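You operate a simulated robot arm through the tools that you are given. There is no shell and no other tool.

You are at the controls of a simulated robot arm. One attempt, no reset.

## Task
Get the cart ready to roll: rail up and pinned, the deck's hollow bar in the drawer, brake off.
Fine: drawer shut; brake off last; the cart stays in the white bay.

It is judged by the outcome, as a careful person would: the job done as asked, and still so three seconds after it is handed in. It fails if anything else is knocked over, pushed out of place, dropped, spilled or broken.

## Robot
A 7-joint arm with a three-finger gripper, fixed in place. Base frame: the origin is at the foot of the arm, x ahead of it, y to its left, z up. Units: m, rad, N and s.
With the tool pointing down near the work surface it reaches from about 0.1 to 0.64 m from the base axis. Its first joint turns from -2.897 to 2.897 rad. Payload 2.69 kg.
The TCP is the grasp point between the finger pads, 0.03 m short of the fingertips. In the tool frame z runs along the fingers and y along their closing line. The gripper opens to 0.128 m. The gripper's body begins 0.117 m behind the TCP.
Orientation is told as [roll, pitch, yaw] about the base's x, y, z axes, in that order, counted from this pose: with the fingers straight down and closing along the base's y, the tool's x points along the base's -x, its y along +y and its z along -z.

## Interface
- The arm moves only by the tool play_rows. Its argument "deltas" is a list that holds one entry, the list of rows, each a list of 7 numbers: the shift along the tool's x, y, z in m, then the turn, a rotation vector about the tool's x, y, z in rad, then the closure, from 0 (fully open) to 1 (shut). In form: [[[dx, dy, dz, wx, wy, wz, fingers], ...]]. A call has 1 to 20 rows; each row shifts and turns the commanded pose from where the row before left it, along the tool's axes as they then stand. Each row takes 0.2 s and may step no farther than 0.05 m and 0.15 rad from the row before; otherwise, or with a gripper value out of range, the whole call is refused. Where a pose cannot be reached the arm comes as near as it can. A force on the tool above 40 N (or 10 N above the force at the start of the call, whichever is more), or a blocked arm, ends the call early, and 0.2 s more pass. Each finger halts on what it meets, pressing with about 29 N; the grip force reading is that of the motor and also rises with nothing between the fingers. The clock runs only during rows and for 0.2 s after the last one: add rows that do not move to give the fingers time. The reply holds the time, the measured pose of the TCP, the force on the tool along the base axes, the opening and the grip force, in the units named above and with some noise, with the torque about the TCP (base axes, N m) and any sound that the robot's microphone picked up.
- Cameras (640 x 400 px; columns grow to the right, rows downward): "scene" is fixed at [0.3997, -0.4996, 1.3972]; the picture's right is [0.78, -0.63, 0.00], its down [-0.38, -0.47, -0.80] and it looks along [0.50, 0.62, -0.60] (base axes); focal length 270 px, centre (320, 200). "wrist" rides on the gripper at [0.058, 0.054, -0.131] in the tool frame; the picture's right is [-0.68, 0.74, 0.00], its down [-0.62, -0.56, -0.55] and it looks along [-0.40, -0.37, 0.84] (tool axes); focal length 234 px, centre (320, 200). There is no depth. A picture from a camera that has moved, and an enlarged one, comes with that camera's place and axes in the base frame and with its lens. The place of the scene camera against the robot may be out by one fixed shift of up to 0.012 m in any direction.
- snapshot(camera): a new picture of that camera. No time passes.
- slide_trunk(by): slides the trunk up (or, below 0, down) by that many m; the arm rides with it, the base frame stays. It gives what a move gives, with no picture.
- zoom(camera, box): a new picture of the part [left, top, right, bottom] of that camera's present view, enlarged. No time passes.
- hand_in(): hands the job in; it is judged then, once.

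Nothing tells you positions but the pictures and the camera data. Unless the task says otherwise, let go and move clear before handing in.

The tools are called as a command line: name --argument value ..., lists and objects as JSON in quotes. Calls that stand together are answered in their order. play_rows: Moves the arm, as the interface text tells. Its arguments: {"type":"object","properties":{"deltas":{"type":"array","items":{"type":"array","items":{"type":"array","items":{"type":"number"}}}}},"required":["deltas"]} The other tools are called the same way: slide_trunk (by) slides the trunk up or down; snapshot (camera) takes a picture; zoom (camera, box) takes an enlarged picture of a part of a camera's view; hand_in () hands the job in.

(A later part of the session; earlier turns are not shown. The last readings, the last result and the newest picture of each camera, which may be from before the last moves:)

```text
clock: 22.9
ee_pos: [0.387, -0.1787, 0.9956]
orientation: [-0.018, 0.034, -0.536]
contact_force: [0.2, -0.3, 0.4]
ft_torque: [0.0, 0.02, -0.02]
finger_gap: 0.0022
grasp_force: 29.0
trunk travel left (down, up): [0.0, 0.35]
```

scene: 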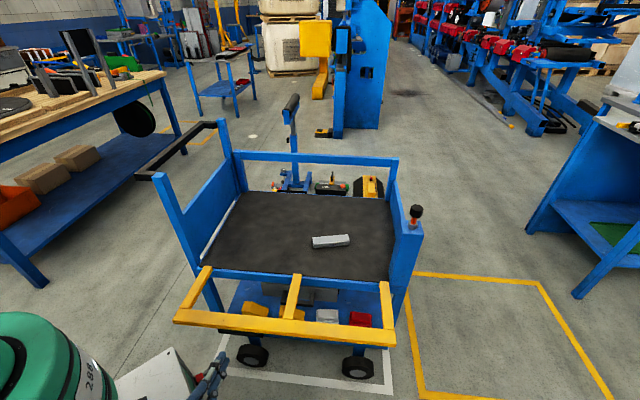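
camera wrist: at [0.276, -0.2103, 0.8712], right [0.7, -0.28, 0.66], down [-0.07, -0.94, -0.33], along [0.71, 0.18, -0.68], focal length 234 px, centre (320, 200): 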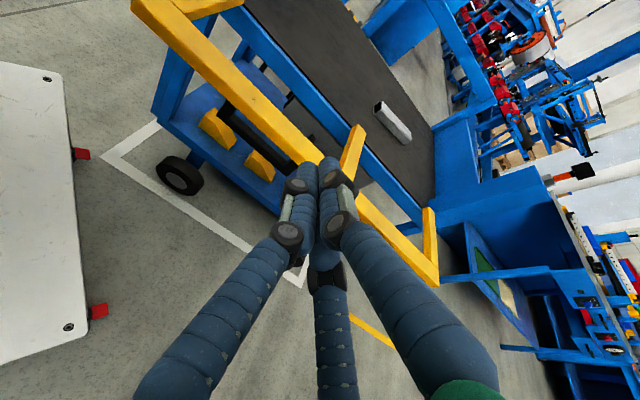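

play_rows --deltas '[[[-0.025, 0.025, 0, 0, 0, 0, 1], [-0.025, 0.025, 0, 0, 0, 0, 1], [-0.025, 0.025, 0, 0, 0, 0, 1], [-0.025, 0.025, 0, 0, 0, 0, 1], [0, 0, 0, 0, -0.15, 0, 1], [0, 0, 0, 0, -0.15, 0, 1], [0, 0, 0, 0, -0.15, 0, 1], [0, 0, 0, 0, -0.15, 0, 1], [0, 0, 0, 0, -0.15, 0, 1], [0, 0, 0, 0, -0.15, 0, 1], [0, 0, 0, 0, -0.15, 0, 1]]]'

snapshot --camera "wrist"

snapshot --camera "scene"

```text
clock: 25.4
ee_pos: [0.482, -0.141, 0.8391]
orientation: [-0.209, -0.724, -0.372]
contact_force: [1.3, 0.4, 0.8]
ft_torque: [-0.03, 0.08, -0.05]
finger_gap: 0.0022
grasp_force: 28.7
trunk travel left (down, up): [0.0, 0.35]
stopped in row 11: the arm was blocked; the commanded pose is now the measured one
```

```text
taken
camera wrist: at [0.398, -0.0222, 0.8886], right [0.83, 0.45, 0.33], down [-0.13, -0.42, 0.9], along [0.54, -0.79, -0.29], focal length 234 px, centre (320, 200)
```

wrist: 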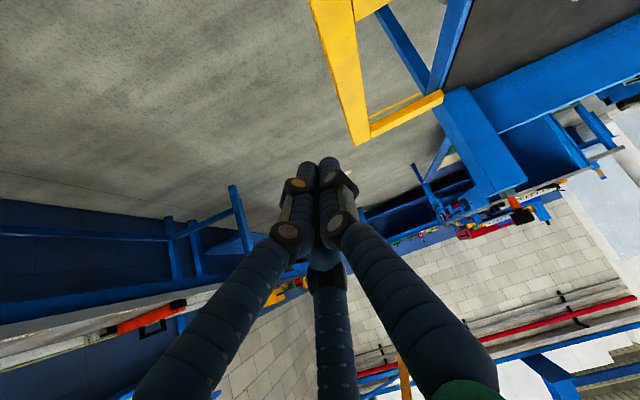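

```text
taken
```

scene: 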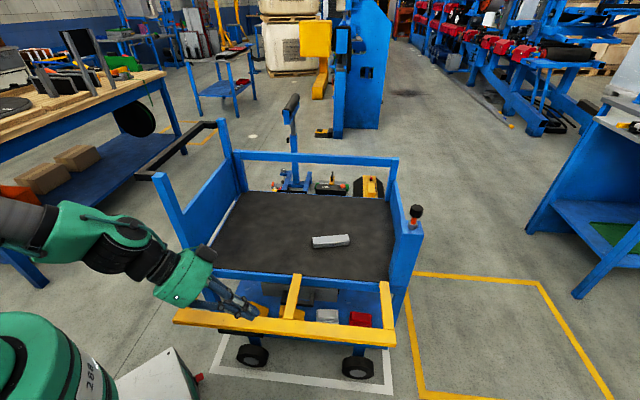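

The wrist hit a joint limit this close in. I go back to a vertical tool further out, then extend and tilt together.

play_rows --deltas '[[[-0.025, -0.006, -0.028, 0, 0, 0, 1], [-0.025, -0.006, -0.028, 0, 0, 0, 1], [-0.025, -0.006, -0.028, 0, 0, 0, 1], [-0.025, -0.006, -0.028, 0, 0, 0, 1], [-0.0175, 0.012, 0.013, 0, 0.15, 0, 1], [-0.0175, 0.012, 0.01, 0, 0.15, 0, 1], [-0.0175, 0.012, 0.005, 0, 0.15, 0, 1], [-0.0175, 0.012, 0, 0, 0.15, 0, 1], [-0.0175, 0.012, 0, 0, 0.15, 0, 1]]]'

snapshot --camera "scene"

```text
clock: 27.4
ee_pos: [0.5936, -0.1322, 0.9905]
orientation: [-0.158, 0.022, -0.514]
contact_force: [2.8, -0.1, -3.8]
ft_torque: [0.03, 0.41, -0.08]
finger_gap: 0.0022
grasp_force: 29.6
trunk travel left (down, up): [0.0, 0.35]
```

```text
taken
```

scene: 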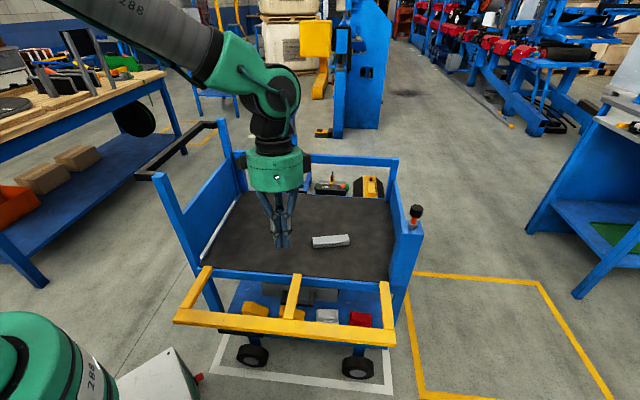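

The posture is normal again. I level the tool, then extend over the deck toward the bar while tilting outward.

play_rows --deltas '[[[0, 0, 0, -0.15, 0, 0, 1], [-0.0068, 0.0309, 0.02, 0, -0.08, 0, 1], [-0.0052, 0.0309, 0.0204, 0, -0.08, 0, 1], [-0.0035, 0.0309, 0.0208, 0, -0.08, 0, 1], [-0.0018, 0.0309, 0.021, 0, -0.08, 0, 1], [-0.0002, 0.0309, 0.0211, 0, -0.08, 0, 1], [0.0015, 0.0309, 0.021, 0, -0.08, 0, 1], [0.0032, 0.0309, 0.0208, 0, -0.08, 0, 1], [0.0048, 0.0309, 0.0205, 0, -0.08, 0, 1], [0.0064, 0.0309, 0.0201, 0, -0.08, 0, 1], [0.0081, 0.0309, 0.0195, 0, -0.08, 0, 1]]]'

snapshot --camera "wrist"

snapshot --camera "scene"

```text
clock: 29.9
ee_pos: [0.8004, 0.1046, 0.7966]
orientation: [-0.006, -0.79, -0.511]
contact_force: [-0.7, -0.5, 1.2]
ft_torque: [0.08, 0.05, 0.0]
finger_gap: 0.002
grasp_force: 29.2
trunk travel left (down, up): [0.0, 0.35]
```

```text
taken
camera wrist: at [0.7115, 0.2172, 0.8479], right [0.78, 0.41, 0.48], down [-0.24, -0.51, 0.83], along [0.58, -0.76, -0.3], focal length 234 px, centre (320, 200)
```

wrist: 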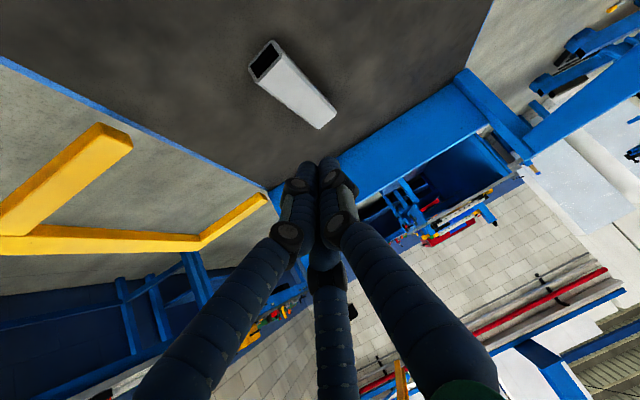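

```text
taken
```

scene: 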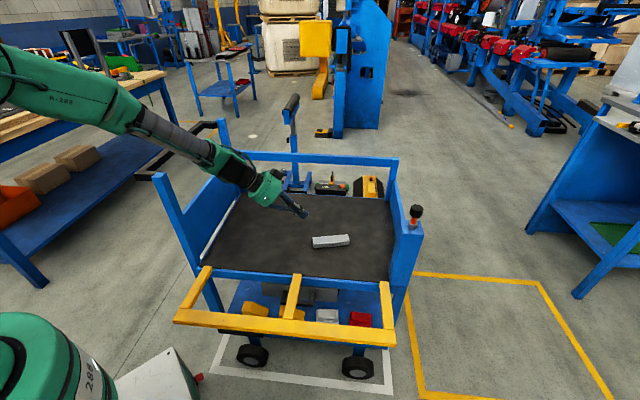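

The arm reaches well over the deck, so the bar is in reach. I zoom on it to measure.

zoom --camera "wrist" --box '[230, 20, 358, 148]'

zoom --camera "wrist" --box '[440, 60, 640, 260]'

```text
3.12 times, centred on (294, 84) of wrist
camera zoom: at [0.7115, 0.2172, 0.8479], right [0.78, 0.41, 0.48], down [-0.24, -0.51, 0.83], along [0.58, -0.76, -0.3], focal length 732 px, centre (401, 562)
```

zoom: 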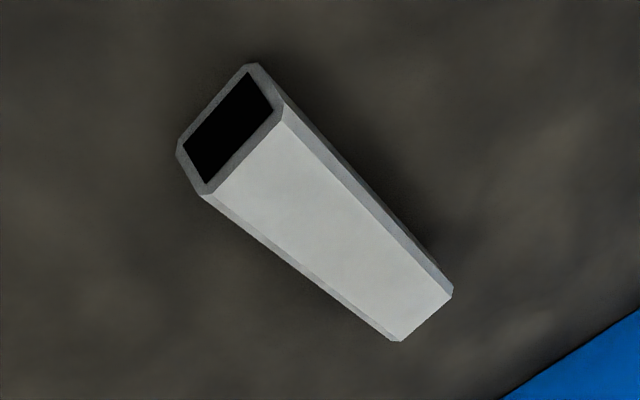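

```text
2.00 times, centred on (540, 160) of wrist
camera zoom: at [0.7115, 0.2172, 0.8479], right [0.78, 0.41, 0.48], down [-0.24, -0.51, 0.83], along [0.58, -0.76, -0.3], focal length 468 px, centre (-120, 280)
```

zoom: 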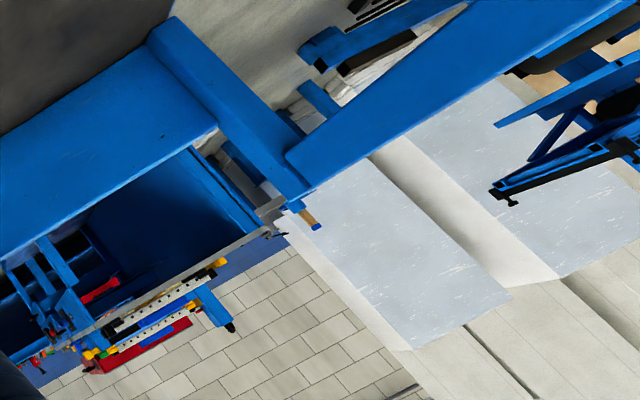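

The bar's centre is (0.899, 0.050), 0.035 wide, and at -32°. I open the fingers, align and go to a pre-grasp 8 cm short of it.

play_rows --deltas '[[[0, 0, 0, 0.0355, 0, 0.0352, 0.3], [0, 0, 0, 0, 0, 0, 0.3], [0.012, 0.0005, 0.0332, 0, 0, 0, 0.3], [0.012, 0.0005, 0.0332, 0, 0, 0, 0.3], [0.012, 0.0005, 0.0332, 0, 0, 0, 0.3], [0, 0, 0, 0, 0, 0, 0.3]]]'

snapshot --camera "wrist"

snapshot --camera "scene"

```text
clock: 31.2
ee_pos: [0.8387, 0.0789, 0.6984]
orientation: [-0.009, -0.788, -0.558]
contact_force: [-0.4, -0.2, -0.3]
ft_torque: [-0.01, -0.02, 0.06]
finger_gap: 0.0894
grasp_force: 0.0
trunk travel left (down, up): [0.0, 0.35]
```

```text
taken
camera wrist: at [0.7546, 0.1964, 0.7503], right [0.8, 0.37, 0.47], down [-0.26, -0.5, 0.83], along [0.54, -0.78, -0.3], focal length 234 px, centre (320, 200)
```

wrist: 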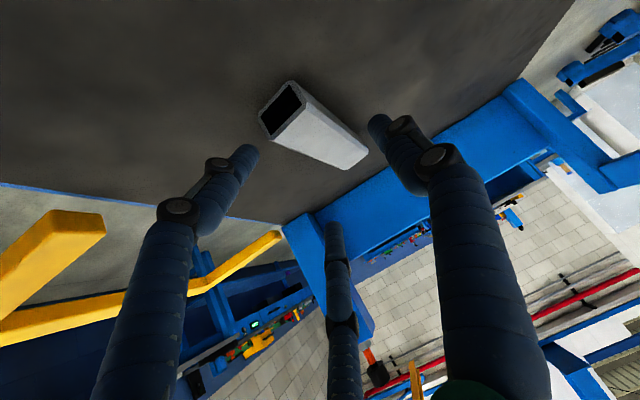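

```text
taken
```

scene: 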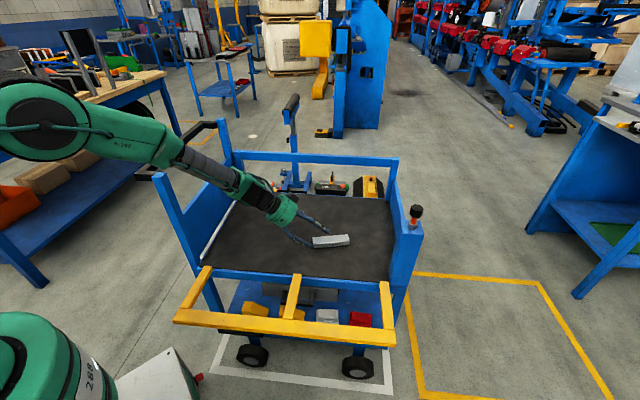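

I'm lined up over the bar. Before going on I check how close the forearm passes to the left post.

zoom --camera "scene" --box '[100, 80, 340, 260]'

zoom --camera "wrist" --box '[240, 60, 400, 180]'

```text
2.22 times, centred on (220, 170) of scene
camera zoom: at [0.3997, -0.4996, 1.3972], right [0.78, -0.63, 0.0], down [-0.38, -0.47, -0.8], along [0.5, 0.62, -0.6], focal length 600 px, centre (542, 267)
```

zoom: 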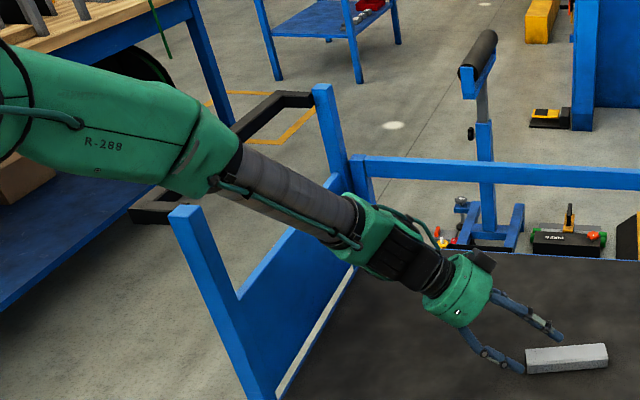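

```text
3.33 times, centred on (320, 120) of wrist
camera zoom: at [0.7546, 0.1964, 0.7503], right [0.8, 0.37, 0.47], down [-0.26, -0.5, 0.83], along [0.54, -0.78, -0.3], focal length 781 px, centre (320, 467)
```

zoom: 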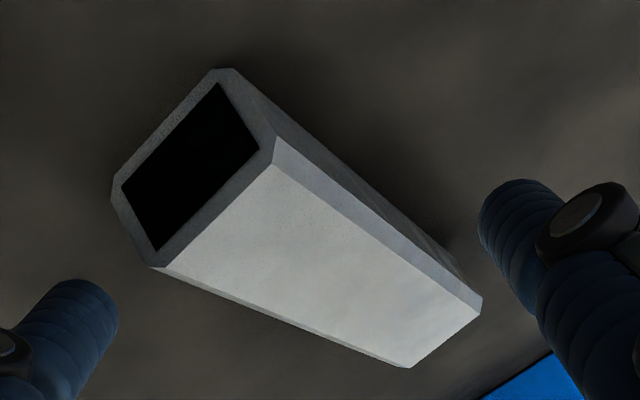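

The forearm passes close to the left post, so I'll come back for the bar later with more clearance. First the rail: I retrace my path and set up to push it up from below.

play_rows --deltas '[[[-0.012, -0.0005, -0.0332, 0, 0, 0, 0.5], [-0.012, -0.0005, -0.0332, 0, 0, 0, 1], [-0.012, -0.0005, -0.0332, 0, 0, 0, 1], [-0.0096, -0.0309, -0.0188, 0, 0.08, 0, 1], [-0.0081, -0.0309, -0.0195, 0, 0.08, 0, 1], [-0.0064, -0.0309, -0.0201, 0, 0.08, 0, 1], [-0.0048, -0.0309, -0.0205, 0, 0.08, 0, 1], [-0.0032, -0.0309, -0.0208, 0, 0.08, 0, 1], [-0.0015, -0.0309, -0.021, 0, 0.08, 0, 1], [0.0002, -0.0309, -0.0211, 0, 0.08, 0, 1], [0.0018, -0.0309, -0.021, 0, 0.08, 0, 1], [0.0035, -0.0309, -0.0208, 0, 0.08, 0, 1], [0.0052, -0.0309, -0.0204, 0, 0.08, 0, 1], [0, 0, 0, 0, 0, 0.11, 1], [0, 0, 0, 0, 0, 0.11, 1]]]'

```text
clock: 34.5
ee_pos: [0.581, -0.1216, 0.9973]
orientation: [-0.006, 0.011, -0.785]
contact_force: [-0.4, 0.1, 0.0]
ft_torque: [0.0, 0.01, 0.02]
finger_gap: 0.0021
grasp_force: 29.5
trunk travel left (down, up): [0.0, 0.35]
```

play_rows --deltas '[[[-0.0068, -0.0356, 0, 0, 0, 0, 1], [-0.0068, -0.0356, 0, 0, 0, 0, 1], [-0.0068, -0.0356, 0, 0, 0, 0, 1], [-0.0068, -0.0356, 0, 0, 0, 0, 1], [-0.0068, -0.0356, 0, 0, 0, 0, 1], [0, 0, 0, -0.15, 0, 0, 1], [0, 0, 0, -0.15, 0, 0, 1], [0, 0, 0, -0.15, 0, 0, 1], [0, 0, 0, -0.15, 0, 0, 1], [0, 0, 0, -0.15, 0, 0, 1], [0, 0, 0, -0.15, 0, 0, 1], [0, 0, 0, -0.15, 0, 0, 1], [0, 0, 0, -0.15, 0, 0, 1], [0, 0, 0, -0.15, 0, 0, 1]]]'

snapshot --camera "wrist"

```text
clock: 37.5
ee_pos: [0.4794, -0.2706, 0.9988]
orientation: [1.344, 0.01, -0.786]
contact_force: [-0.8, 0.9, 0.1]
ft_torque: [-0.02, 0.04, -0.09]
finger_gap: 0.0022
grasp_force: 29.3
trunk travel left (down, up): [0.0, 0.35]
```

```text
taken
camera wrist: at [0.3563, -0.3127, 1.0814], right [0.6, -0.37, 0.71], down [-0.04, -0.9, -0.43], along [0.8, 0.23, -0.55], focal length 234 px, centre (320, 200)
```

wrist: 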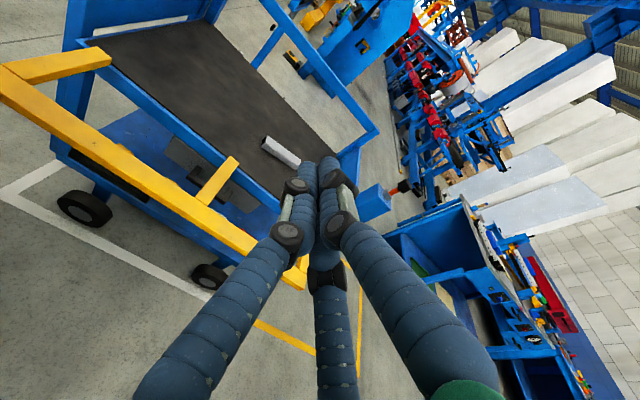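

Reached. I lower the closed fingers in front of the rail, right of its middle arm.

play_rows --deltas '[[[-0.0004, -0.0351, 0.0081, 0, 0, 0, 1], [-0.0004, -0.0351, 0.0081, 0, 0, 0, 1], [-0.0004, -0.0351, 0.0081, 0, 0, 0, 1], [-0.0004, -0.0351, 0.0081, 0, 0, 0, 1], [-0.0004, -0.0351, 0.0081, 0, 0, 0, 1], [-0.0004, -0.0351, 0.0081, 0, 0, 0, 1], [-0.0004, -0.0351, 0.0081, 0, 0, 0, 1], [-0.0004, -0.0351, 0.0081, 0, 0, 0, 1], [-0.0004, -0.0351, 0.0081, 0, 0, 0, 1]]]'

snapshot --camera "wrist"

snapshot --camera "scene"

```text
clock: 39.5
ee_pos: [0.4782, -0.2721, 0.6744]
orientation: [1.34, 0.008, -0.784]
contact_force: [-0.2, -0.5, 0.5]
ft_torque: [-0.01, 0.04, -0.06]
finger_gap: 0.002
grasp_force: 29.4
trunk travel left (down, up): [0.0, 0.35]
```

```text
taken
camera wrist: at [0.3564, -0.3137, 0.7575], right [0.6, -0.36, 0.71], down [-0.04, -0.9, -0.43], along [0.8, 0.23, -0.56], focal length 234 px, centre (320, 200)
```

wrist: 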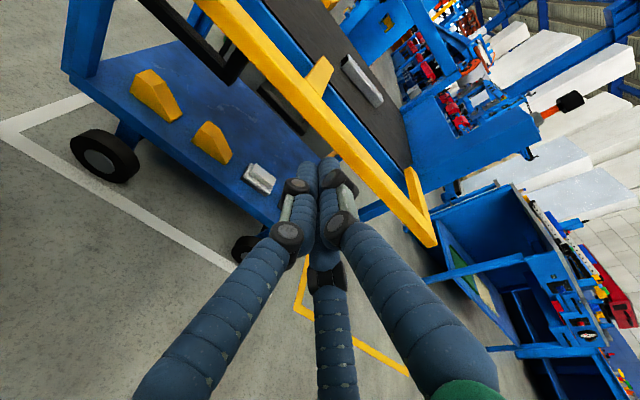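

```text
taken
```

scene: 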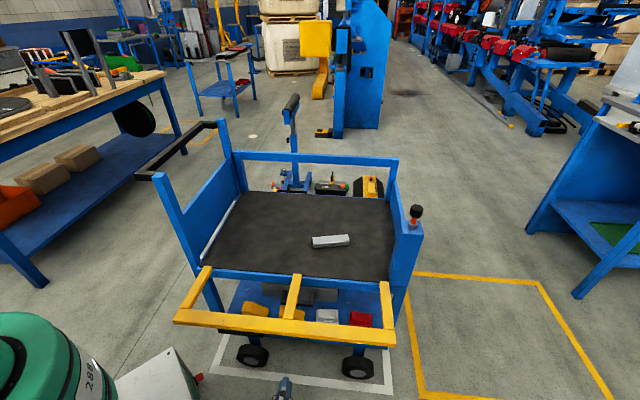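

I'm just in front of the rail. I zoom to measure the rail bar, the grip and the pedals from here.

zoom --camera "wrist" --box '[240, 40, 440, 165]'

zoom --camera "wrist" --box '[120, 50, 300, 210]'

zoom --camera "wrist" --box '[380, 70, 600, 260]'

```text
3.20 times, centred on (340, 102) of wrist
camera zoom: at [0.3564, -0.3137, 0.7575], right [0.6, -0.36, 0.71], down [-0.04, -0.9, -0.43], along [0.8, 0.23, -0.56], focal length 749 px, centre (256, 512)
```

zoom: 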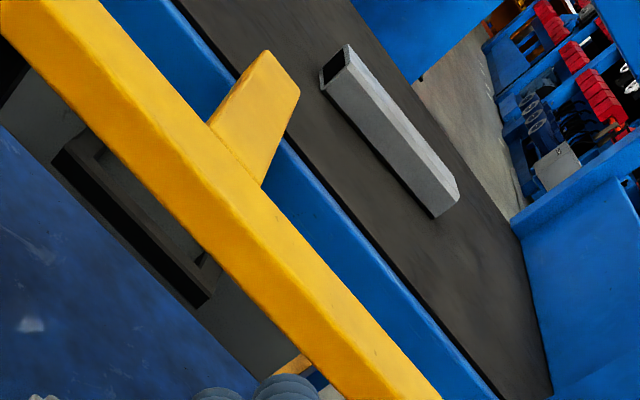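

```text
2.50 times, centred on (210, 130) of wrist
camera zoom: at [0.3564, -0.3137, 0.7575], right [0.6, -0.36, 0.71], down [-0.04, -0.9, -0.43], along [0.8, 0.23, -0.56], focal length 585 px, centre (595, 375)
```

zoom: 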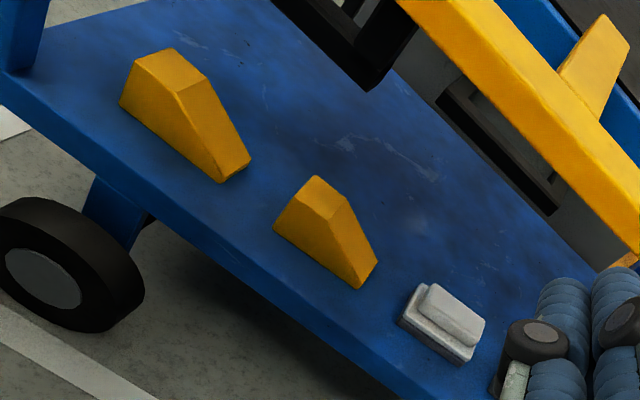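

```text
2.11 times, centred on (490, 165) of wrist
camera zoom: at [0.3564, -0.3137, 0.7575], right [0.6, -0.36, 0.71], down [-0.04, -0.9, -0.43], along [0.8, 0.23, -0.56], focal length 493 px, centre (-38, 274)
```

zoom: 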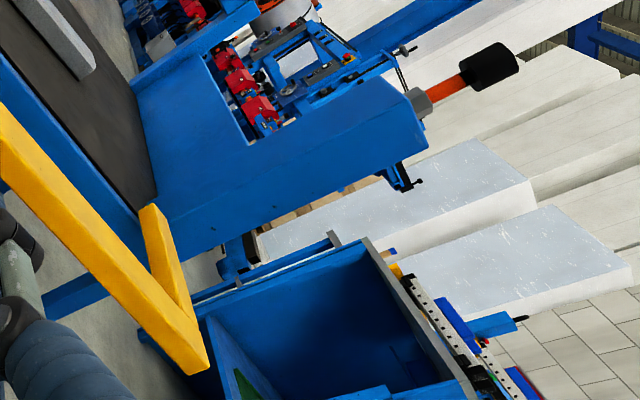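

The chocks, drawer handle and rail edge are clear from here. I level the tool, drop to z 0.57 and slide the fingertips under the rail's outer bar.

play_rows --deltas '[[[0, 0, 0, -0.115, 0, 0, 1], [0, 0, 0, -0.115, 0, 0, 1], [0, -0.035, 0, 0, 0, 0, 1], [0, -0.035, 0, 0, 0, 0, 1], [0, -0.035, 0, 0, 0, 0, 1], [0, 0, 0.036, 0, 0, 0, 1], [0, 0, 0.036, 0, 0, 0, 1], [0, 0, 0.036, 0, 0, 0, 1], [0, 0, 0.036, 0, 0, 0, 1], [0, 0, 0, 0, 0, 0, 1]]]'

snapshot --camera "wrist"

snapshot --camera "scene"

```text
clock: 41.6
ee_pos: [0.5794, -0.1697, 0.5696]
orientation: [1.571, 0.011, -0.786]
contact_force: [0.5, 0.3, 0.0]
ft_torque: [-0.02, 0.0, -0.02]
finger_gap: 0.0021
grasp_force: 28.6
trunk travel left (down, up): [0.0, 0.35]
```

```text
taken
camera wrist: at [0.4466, -0.2212, 0.6232], right [0.48, -0.48, 0.73], down [0.04, -0.82, -0.57], along [0.87, 0.31, -0.37], focal length 234 px, centre (320, 200)
```

wrist: 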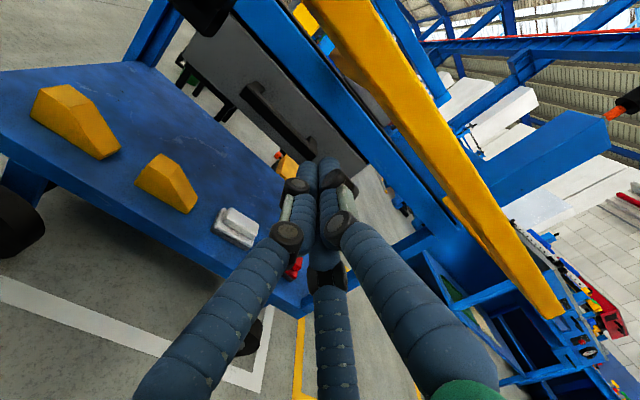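

```text
taken
```

scene: 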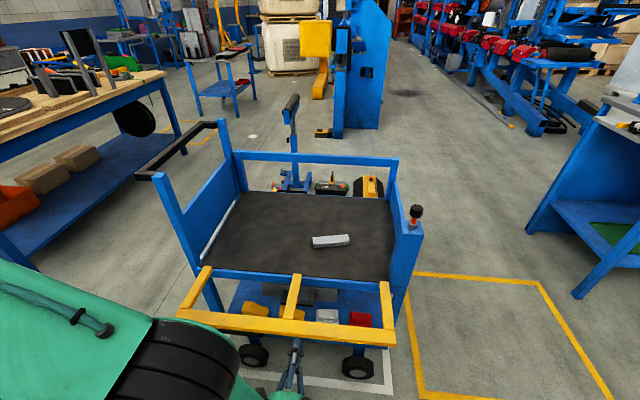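

This gives a good view of the drawer front and shelf. I zoom in before lifting.

zoom --camera "wrist" --box '[160, 0, 400, 180]'

zoom --camera "wrist" --box '[120, 140, 340, 320]'

zoom --camera "scene" --box '[220, 250, 420, 400]'

```text
2.22 times, centred on (280, 90) of wrist
camera zoom: at [0.4466, -0.2212, 0.6232], right [0.48, -0.48, 0.73], down [0.04, -0.82, -0.57], along [0.87, 0.31, -0.37], focal length 520 px, centre (409, 444)
```

zoom: 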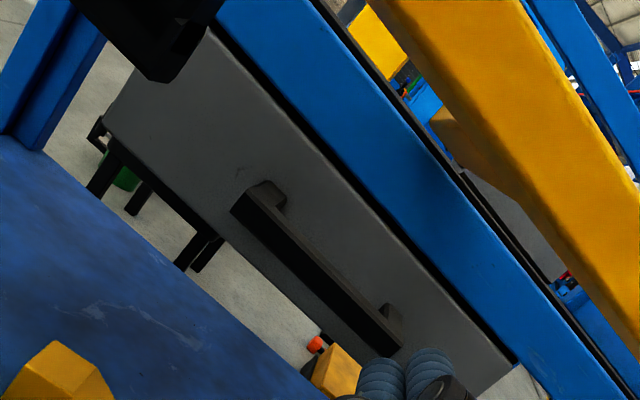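

```text
2.22 times, centred on (230, 230) of wrist
camera zoom: at [0.4466, -0.2212, 0.6232], right [0.48, -0.48, 0.73], down [0.04, -0.82, -0.57], along [0.87, 0.31, -0.37], focal length 520 px, centre (520, 133)
```

zoom: 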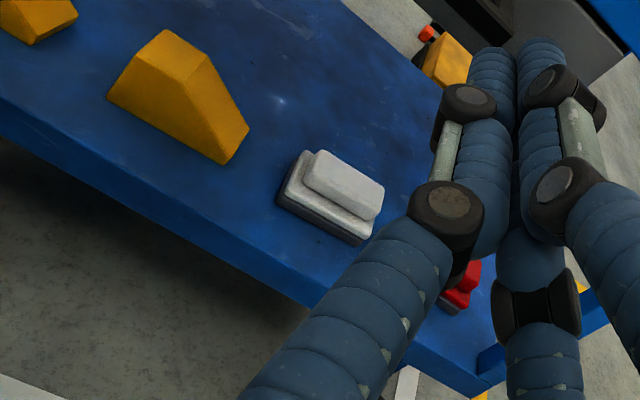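

```text
2.67 times, centred on (320, 325) of scene
camera zoom: at [0.3997, -0.4996, 1.3972], right [0.78, -0.63, 0.0], down [-0.38, -0.47, -0.8], along [0.5, 0.62, -0.6], focal length 720 px, centre (320, -133)
```

zoom: 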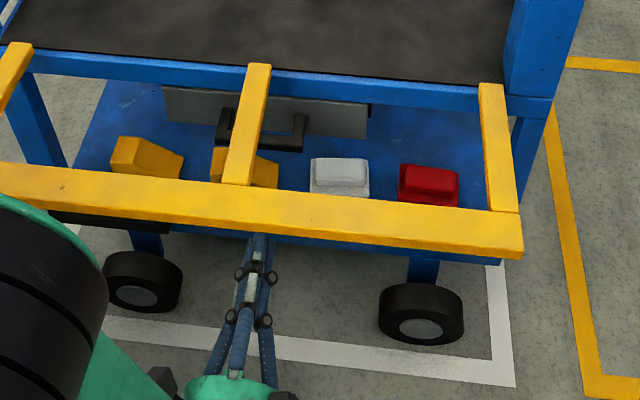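

The fingertips are under the rail, clear of everything. I start lifting slowly along the hinge arc to about 30°.

play_rows --deltas '[[[0, 0.0185, 0, 0, 0, 0, 1], [0, 0.0185, 0, 0, 0, 0, 1], [0, 0.011, 0.0005, 0, 0, 0, 1], [0, 0.011, 0.0005, 0, 0, 0, 1], [0, 0.011, 0.0005, 0, 0, 0, 1], [0, 0.011, 0.0005, 0, 0, 0, 1], [0, 0.0106, 0.0034, 0, 0, 0, 1], [0, 0.0106, 0.0034, 0, 0, 0, 1], [0, 0.0106, 0.0034, 0, 0, 0, 1], [0, 0.0106, 0.0034, 0, 0, 0, 1]]]'

snapshot --camera "scene"

snapshot --camera "wrist"

```text
clock: 43.9
ee_pos: [0.5905, -0.1584, 0.6936]
orientation: [1.573, 0.01, -0.784]
contact_force: [-1.1, -0.2, -5.0]
ft_torque: [-0.08, 0.07, -0.01]
finger_gap: 0.0023
grasp_force: 28.7
trunk travel left (down, up): [0.0, 0.35]
```

```text
taken
```

scene: 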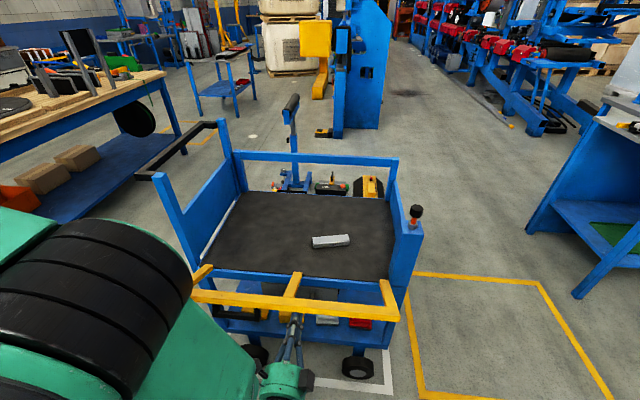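

```text
taken
camera wrist: at [0.4578, -0.2118, 0.7468], right [0.48, -0.48, 0.73], down [0.04, -0.82, -0.57], along [0.87, 0.31, -0.37], focal length 234 px, centre (320, 200)
```

wrist: 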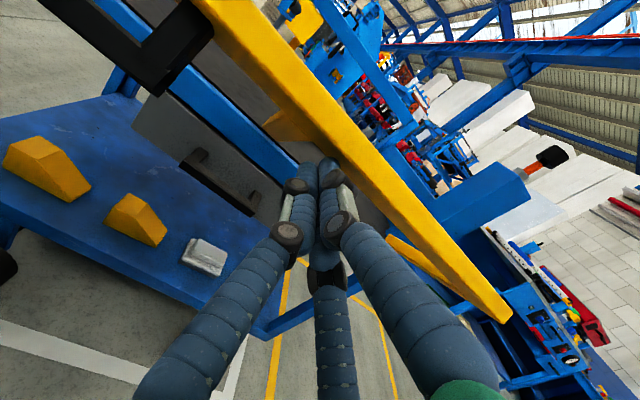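

The rail is rising smoothly with about 5 N load. I go on along the arc.

play_rows --deltas '[[[0, 0.0094, 0.006, 0, 0, 0, 1], [0, 0.0094, 0.006, 0, 0, 0, 1], [0, 0.0094, 0.006, 0, 0, 0, 1], [0, 0.0094, 0.006, 0, 0, 0, 1], [0, 0.0075, 0.0082, 0, 0, 0, 1], [0, 0.0075, 0.0082, 0, 0, 0, 1], [0, 0.0075, 0.0082, 0, 0, 0, 1], [0, 0.0075, 0.0082, 0, 0, 0, 1], [0, 0.0052, 0.0099, 0, 0, 0, 1], [0, 0.0052, 0.0099, 0, 0, 0, 1], [0, 0.0052, 0.0099, 0, 0, 0, 1], [0, 0.0052, 0.0099, 0, 0, 0, 1]]]'

snapshot --camera "scene"

snapshot --camera "wrist"

```text
clock: 46.5
ee_pos: [0.6596, -0.0926, 0.7813]
orientation: [1.57, 0.01, -0.783]
contact_force: [0.0, -0.3, -0.4]
ft_torque: [0.01, -0.05, 0.01]
finger_gap: 0.0022
grasp_force: 28.9
trunk travel left (down, up): [0.0, 0.35]
```

```text
taken
```

scene: 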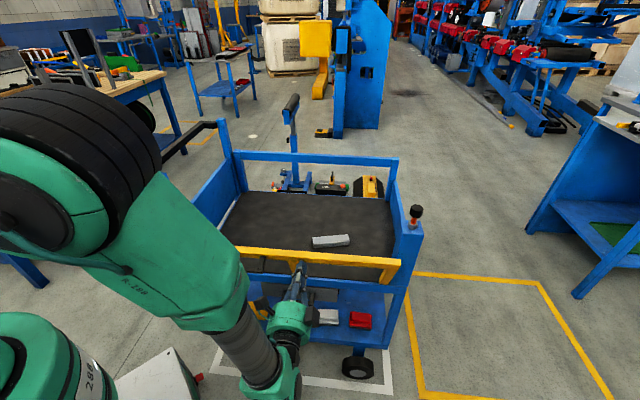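

```text
taken
camera wrist: at [0.5267, -0.1446, 0.8356], right [0.48, -0.48, 0.73], down [0.04, -0.82, -0.57], along [0.87, 0.31, -0.37], focal length 234 px, centre (320, 200)
```

wrist: 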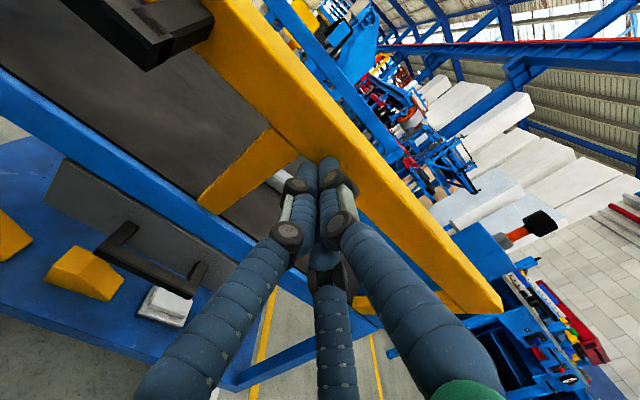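

The rail is nearly upright. I push the last bit gently.

play_rows --deltas '[[[0, 0.0024, 0.0105, 0, 0, 0, 1], [0, 0.0024, 0.0105, 0, 0, 0, 1], [0, 0.0024, 0.0105, 0, 0, 0, 1], [0, 0.0024, 0.0105, 0, 0, 0, 1]]]'

zoom --camera "scene" --box '[220, 190, 440, 380]'

snapshot --camera "wrist"

```text
clock: 47.5
ee_pos: [0.6899, -0.0621, 0.7909]
orientation: [1.571, 0.011, -0.787]
contact_force: [0.7, -1.0, -0.3]
ft_torque: [-0.02, 0.04, 0.01]
finger_gap: 0.0022
grasp_force: 28.7
trunk travel left (down, up): [0.0, 0.35]
```

```text
2.11 times, centred on (330, 285) of scene
camera zoom: at [0.3997, -0.4996, 1.3972], right [0.78, -0.63, 0.0], down [-0.38, -0.47, -0.8], along [0.5, 0.62, -0.6], focal length 568 px, centre (299, 21)
```

zoom: 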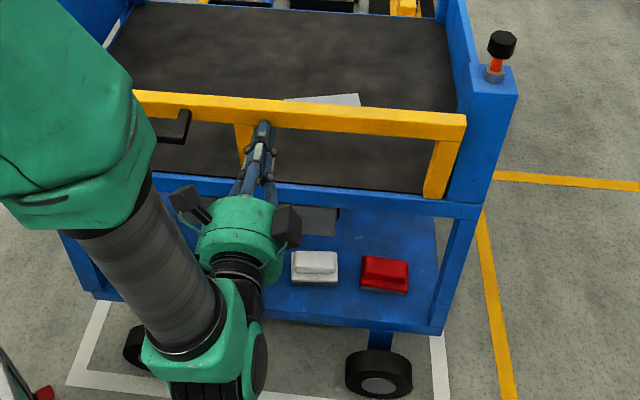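

```text
taken
camera wrist: at [0.5564, -0.1147, 0.8452], right [0.48, -0.48, 0.73], down [0.04, -0.82, -0.57], along [0.87, 0.31, -0.37], focal length 234 px, centre (320, 200)
```

wrist: 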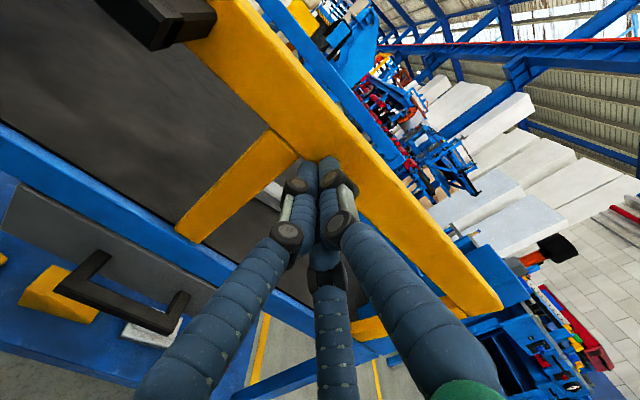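

play_rows --deltas '[[[0, 0, 0.006, 0, 0, 0, 1], [0, 0, 0.006, 0, 0, 0, 1], [0, 0, 0.006, 0, 0, 0, 1]]]'

zoom --camera "scene" --box '[320, 190, 440, 300]'

```text
clock: 48.2
ee_pos: [0.7029, -0.0496, 0.7897]
orientation: [1.569, 0.011, -0.787]
contact_force: [0.2, -0.5, 0.0]
ft_torque: [0.02, 0.0, -0.02]
finger_gap: 0.0022
grasp_force: 29.6
trunk travel left (down, up): [0.0, 0.35]
```

```text
3.64 times, centred on (380, 245) of scene
camera zoom: at [0.3997, -0.4996, 1.3972], right [0.78, -0.63, 0.0], down [-0.38, -0.47, -0.8], along [0.5, 0.62, -0.6], focal length 982 px, centre (102, 36)
```

zoom: 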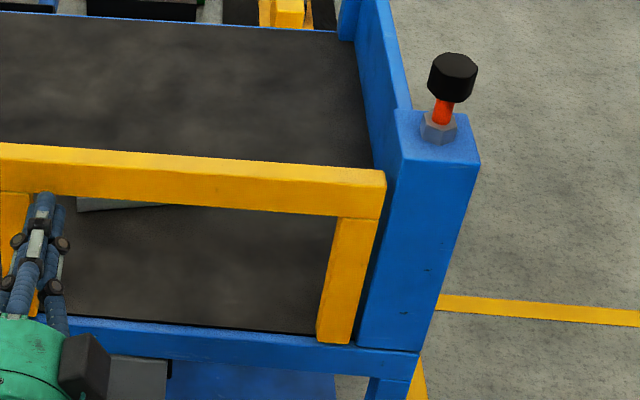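

snapshot --camera "wrist"

zoom --camera "wrist" --box '[260, 100, 400, 220]'

zoom --camera "wrist" --box '[420, 180, 620, 360]'

```text
taken
camera wrist: at [0.5691, -0.102, 0.8447], right [0.48, -0.48, 0.73], down [0.04, -0.82, -0.57], along [0.87, 0.31, -0.37], focal length 234 px, centre (320, 200)
```

wrist: 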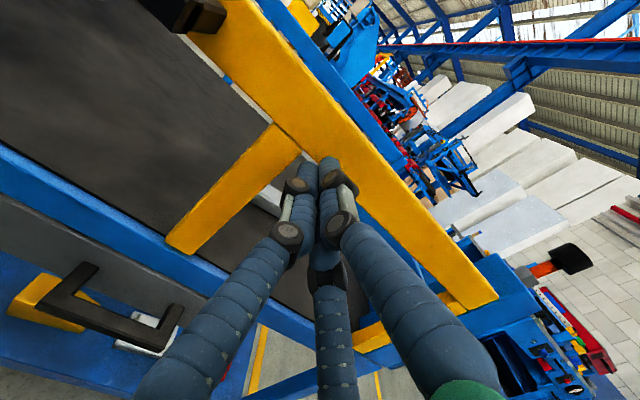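

```text
3.33 times, centred on (330, 160) of wrist
camera zoom: at [0.5691, -0.102, 0.8447], right [0.48, -0.48, 0.73], down [0.04, -0.82, -0.57], along [0.87, 0.31, -0.37], focal length 781 px, centre (287, 333)
```

zoom: 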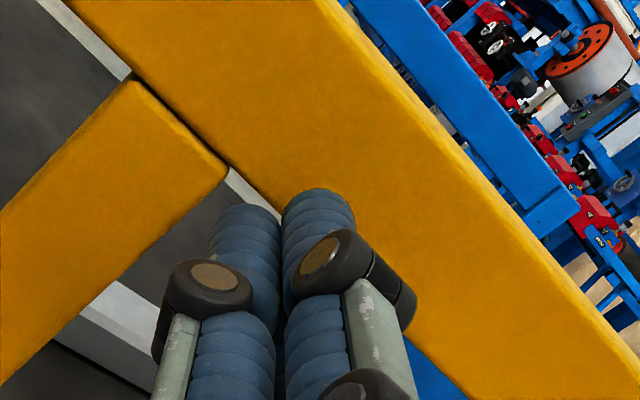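

```text
2.22 times, centred on (520, 270) of wrist
camera zoom: at [0.5691, -0.102, 0.8447], right [0.48, -0.48, 0.73], down [0.04, -0.82, -0.57], along [0.87, 0.31, -0.37], focal length 520 px, centre (-124, 44)
```

zoom: 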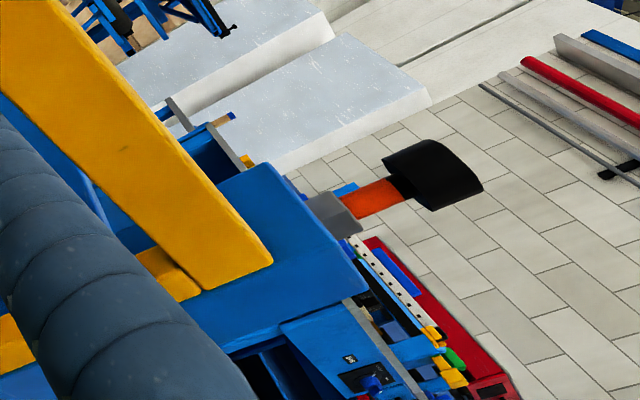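

The rail stands vertical now with almost no load on the finger. I back off 3 cm to see whether it stays by itself.

play_rows --deltas '[[[0, 0, -0.01, 0, 0, 0, 1], [0, 0, -0.01, 0, 0, 0, 1], [0, 0, -0.01, 0, 0, 0, 1], [0, 0, 0, 0, 0, 0, 1]]]'

snapshot --camera "wrist"

zoom --camera "scene" --box '[320, 190, 440, 300]'

```text
clock: 49.2
ee_pos: [0.6814, -0.0709, 0.7904]
orientation: [1.57, 0.012, -0.786]
contact_force: [-1.1, -0.2, 0.7]
ft_torque: [0.02, -0.04, 0.0]
finger_gap: 0.0024
grasp_force: 29.0
trunk travel left (down, up): [0.0, 0.35]
```

```text
taken
camera wrist: at [0.5478, -0.1232, 0.8446], right [0.48, -0.48, 0.73], down [0.04, -0.82, -0.57], along [0.87, 0.31, -0.37], focal length 234 px, centre (320, 200)
```

wrist: 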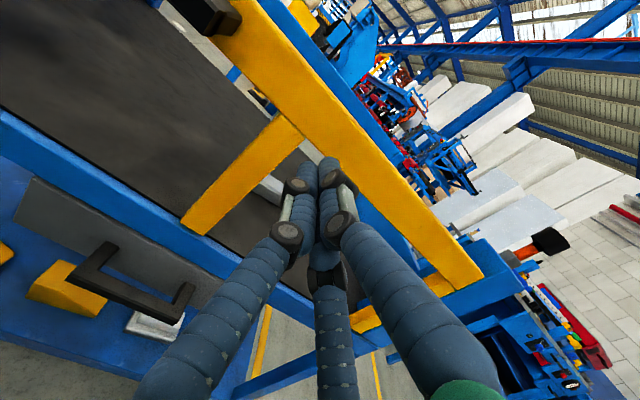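

```text
3.64 times, centred on (380, 245) of scene
camera zoom: at [0.3997, -0.4996, 1.3972], right [0.78, -0.63, 0.0], down [-0.38, -0.47, -0.8], along [0.5, 0.62, -0.6], focal length 982 px, centre (102, 36)
```

zoom: 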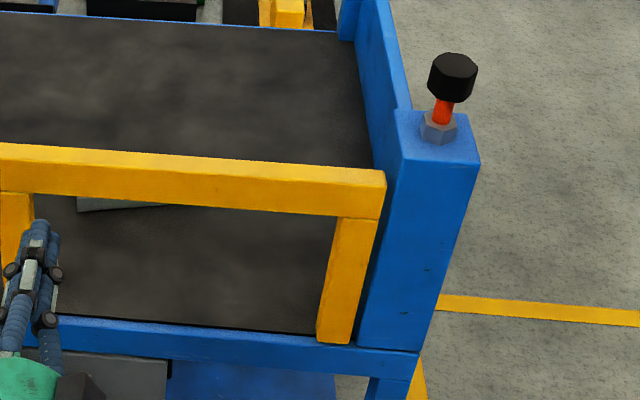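

The rail stays up. I check that it is really against its stop by pressing a little further.

play_rows --deltas '[[[0, 0, 0.01, 0, 0, 0, 1], [0, 0, 0.01, 0, 0, 0, 1], [0, 0, 0.01, 0, 0, 0, 1], [0, 0, 0.004, 0, 0, 0, 1], [0, 0, 0.004, 0, 0, 0, 1], [0, 0, 0.004, 0, 0, 0, 1]]]'

zoom --camera "scene" --box '[320, 190, 440, 300]'

```text
clock: 50.6
ee_pos: [0.7106, -0.0422, 0.7903]
orientation: [1.572, 0.011, -0.784]
contact_force: [-23.7, -21.0, 0.4]
ft_torque: [0.01, -0.39, 0.07]
finger_gap: 0.0059
grasp_force: 30.9
trunk travel left (down, up): [0.0, 0.35]
```

```text
3.64 times, centred on (380, 245) of scene
camera zoom: at [0.3997, -0.4996, 1.3972], right [0.78, -0.63, 0.0], down [-0.38, -0.47, -0.8], along [0.5, 0.62, -0.6], focal length 982 px, centre (102, 36)
```

zoom: 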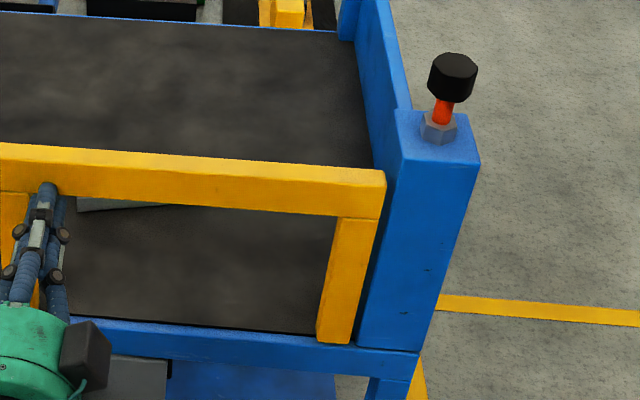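

The rail presses firmly on its stop and stands up alone. Now for the pin knob at about (0.968, -0.219, 0.92): I retreat, rise and bring the tool back to vertical.

play_rows --deltas '[[[0, 0, -0.012, 0, 0, 0, 1], [0, 0, -0.03, 0, 0, 0, 1], [0, 0, -0.042, 0, 0, 0, 1], [0, 0, -0.042, 0, 0, 0, 1], [0, 0, -0.042, 0, 0, 0, 1], [0, 0, -0.042, 0, 0, 0, 1], [0, 0, -0.042, 0, 0, 0, 1], [0, 0.04, 0, 0, 0, 0, 1], [0, 0.04, 0, 0, 0, 0, 1], [0, 0.04, 0, 0, 0, 0, 1], [0, 0.04, 0, 0, 0, 0, 1], [0, 0.04, 0, 0, 0, 0, 1], [0, 0.04, 0, 0, 0, 0, 1], [0, 0.04, 0, 0, 0, 0, 1], [0, 0, 0, 0.15, 0, 0, 1], [0, 0, 0, 0.15, 0, 0, 1], [0, 0, 0, 0.15, 0, 0, 1], [0, 0, 0, 0.15, 0, 0, 1], [0, 0, 0, 0.15, 0, 0, 1], [0, 0, 0, 0.15, 0, 0, 1]]]'

```text
clock: 54.9
ee_pos: [0.5344, -0.2222, 1.0694]
orientation: [0.671, 0.01, -0.786]
contact_force: [-0.9, -0.6, -0.2]
ft_torque: [0.04, -0.01, 0.0]
finger_gap: 0.0022
grasp_force: 31.0
trunk travel left (down, up): [0.0, 0.35]
```

play_rows --deltas '[[[0, 0, 0, 0.134, 0, 0, 1], [0, 0, 0, 0.134, 0, 0, 1], [0, 0, 0, 0.134, 0, 0, 1], [0, 0, 0, 0.134, 0, 0, 1], [0, 0, 0, 0.134, 0, 0, 1], [0, 0, 0, 0, 0, -0.141, 1], [0, 0, 0, 0, 0, -0.141, 1], [0, 0, 0, 0, 0, -0.141, 1], [0, 0, 0, 0, 0, -0.141, 1]]]'

snapshot --camera "scene"

snapshot --camera "wrist"

```text
clock: 56.9
ee_pos: [0.5337, -0.2219, 1.07]
orientation: [0.008, 0.007, -0.219]
contact_force: [-0.2, 0.7, 0.5]
ft_torque: [-0.02, -0.01, -0.04]
finger_gap: 0.002
grasp_force: 31.8
trunk travel left (down, up): [0.0, 0.35]
```

```text
taken
```

scene: 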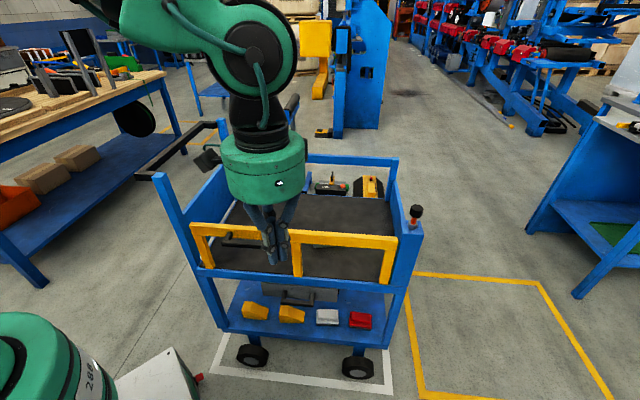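

```text
taken
camera wrist: at [0.4899, -0.1583, 1.2021], right [0.82, 0.57, 0.0], down [0.48, -0.69, 0.54], along [0.31, -0.44, -0.84], focal length 234 px, centre (320, 200)
```

wrist: 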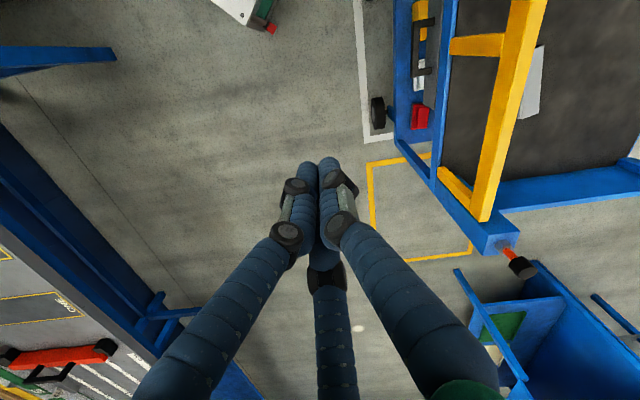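

The rail is up. I zoom on the knob from this angle.

zoom --camera "wrist" --box '[430, 170, 570, 290]'

zoom --camera "wrist" --box '[380, 0, 460, 160]'

zoom --camera "scene" --box '[200, 270, 420, 390]'

```text
3.33 times, centred on (500, 230) of wrist
camera zoom: at [0.4899, -0.1583, 1.2021], right [0.82, 0.57, 0.0], down [0.48, -0.69, 0.54], along [0.31, -0.44, -0.84], focal length 781 px, centre (-280, 100)
```

zoom: 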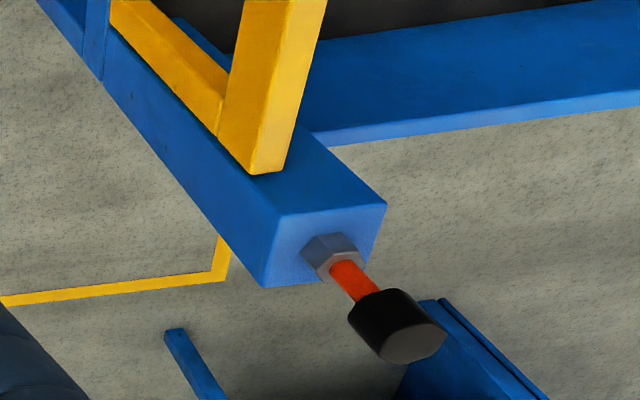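

```text
2.50 times, centred on (420, 80) of wrist
camera zoom: at [0.4899, -0.1583, 1.2021], right [0.82, 0.57, 0.0], down [0.48, -0.69, 0.54], along [0.31, -0.44, -0.84], focal length 585 px, centre (70, 500)
```

zoom: 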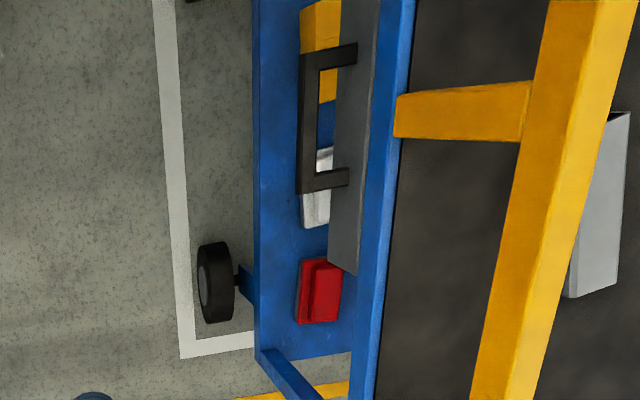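

```text
2.91 times, centred on (310, 330) of scene
camera zoom: at [0.3997, -0.4996, 1.3972], right [0.78, -0.63, 0.0], down [-0.38, -0.47, -0.8], along [0.5, 0.62, -0.6], focal length 785 px, centre (349, -178)
```

zoom: 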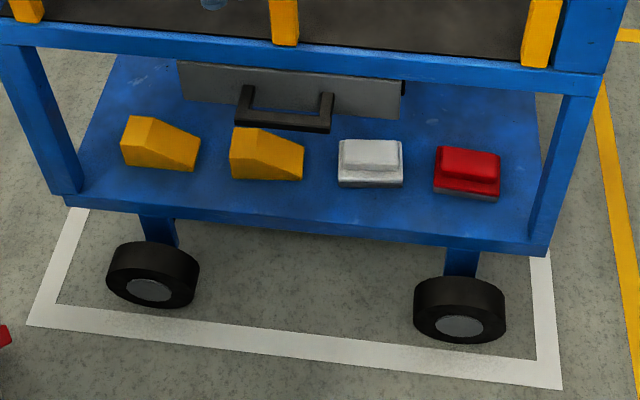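

The knob's top is at about (0.966, -0.218, 0.932) with roughly 2 cm of orange shaft showing. I extend toward it above z 1.0 while tilting outward.

play_rows --deltas '[[[-0.0358, 0.0089, 0.0061, 0, -0.103, 0, 1], [-0.035, 0.0089, 0.0098, 0, -0.103, 0, 1], [-0.0338, 0.0089, 0.0133, 0, -0.103, 0, 1], [-0.0322, 0.0089, 0.0167, 0, -0.103, 0, 1], [-0.0304, 0.0089, 0.0199, 0, -0.103, 0, 1], [-0.0282, 0.0089, 0.0229, 0, -0.103, 0, 1], [-0.0257, 0.0089, 0.0257, 0, -0.103, 0, 1]]]'

snapshot --camera "wrist"

snapshot --camera "scene"

```text
clock: 58.5
ee_pos: [0.7931, -0.2159, 1.0267]
orientation: [0.008, -0.716, -0.226]
contact_force: [-0.1, 0.7, 0.5]
ft_torque: [0.02, 0.02, 0.01]
finger_gap: 0.0024
grasp_force: 31.6
trunk travel left (down, up): [0.0, 0.35]
```

```text
taken
camera wrist: at [0.6777, -0.1355, 1.0871], right [0.66, 0.6, 0.45], down [-0.02, -0.58, 0.81], along [0.75, -0.55, -0.37], focal length 234 px, centre (320, 200)
```

wrist: 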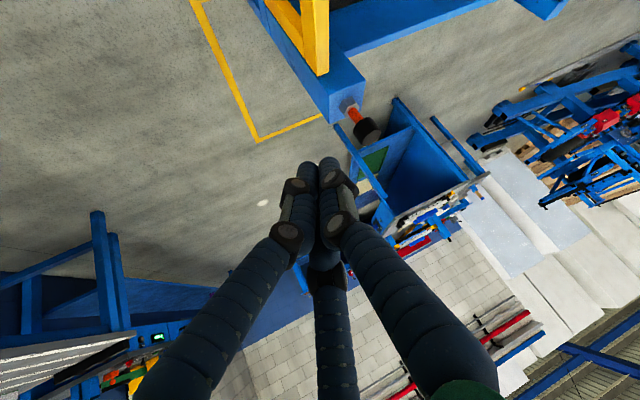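

```text
taken
```

scene: 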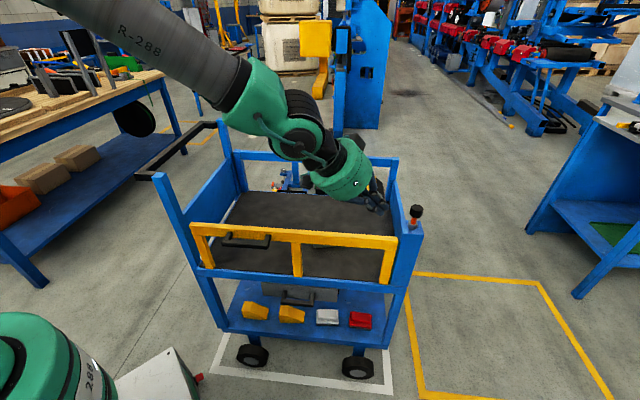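

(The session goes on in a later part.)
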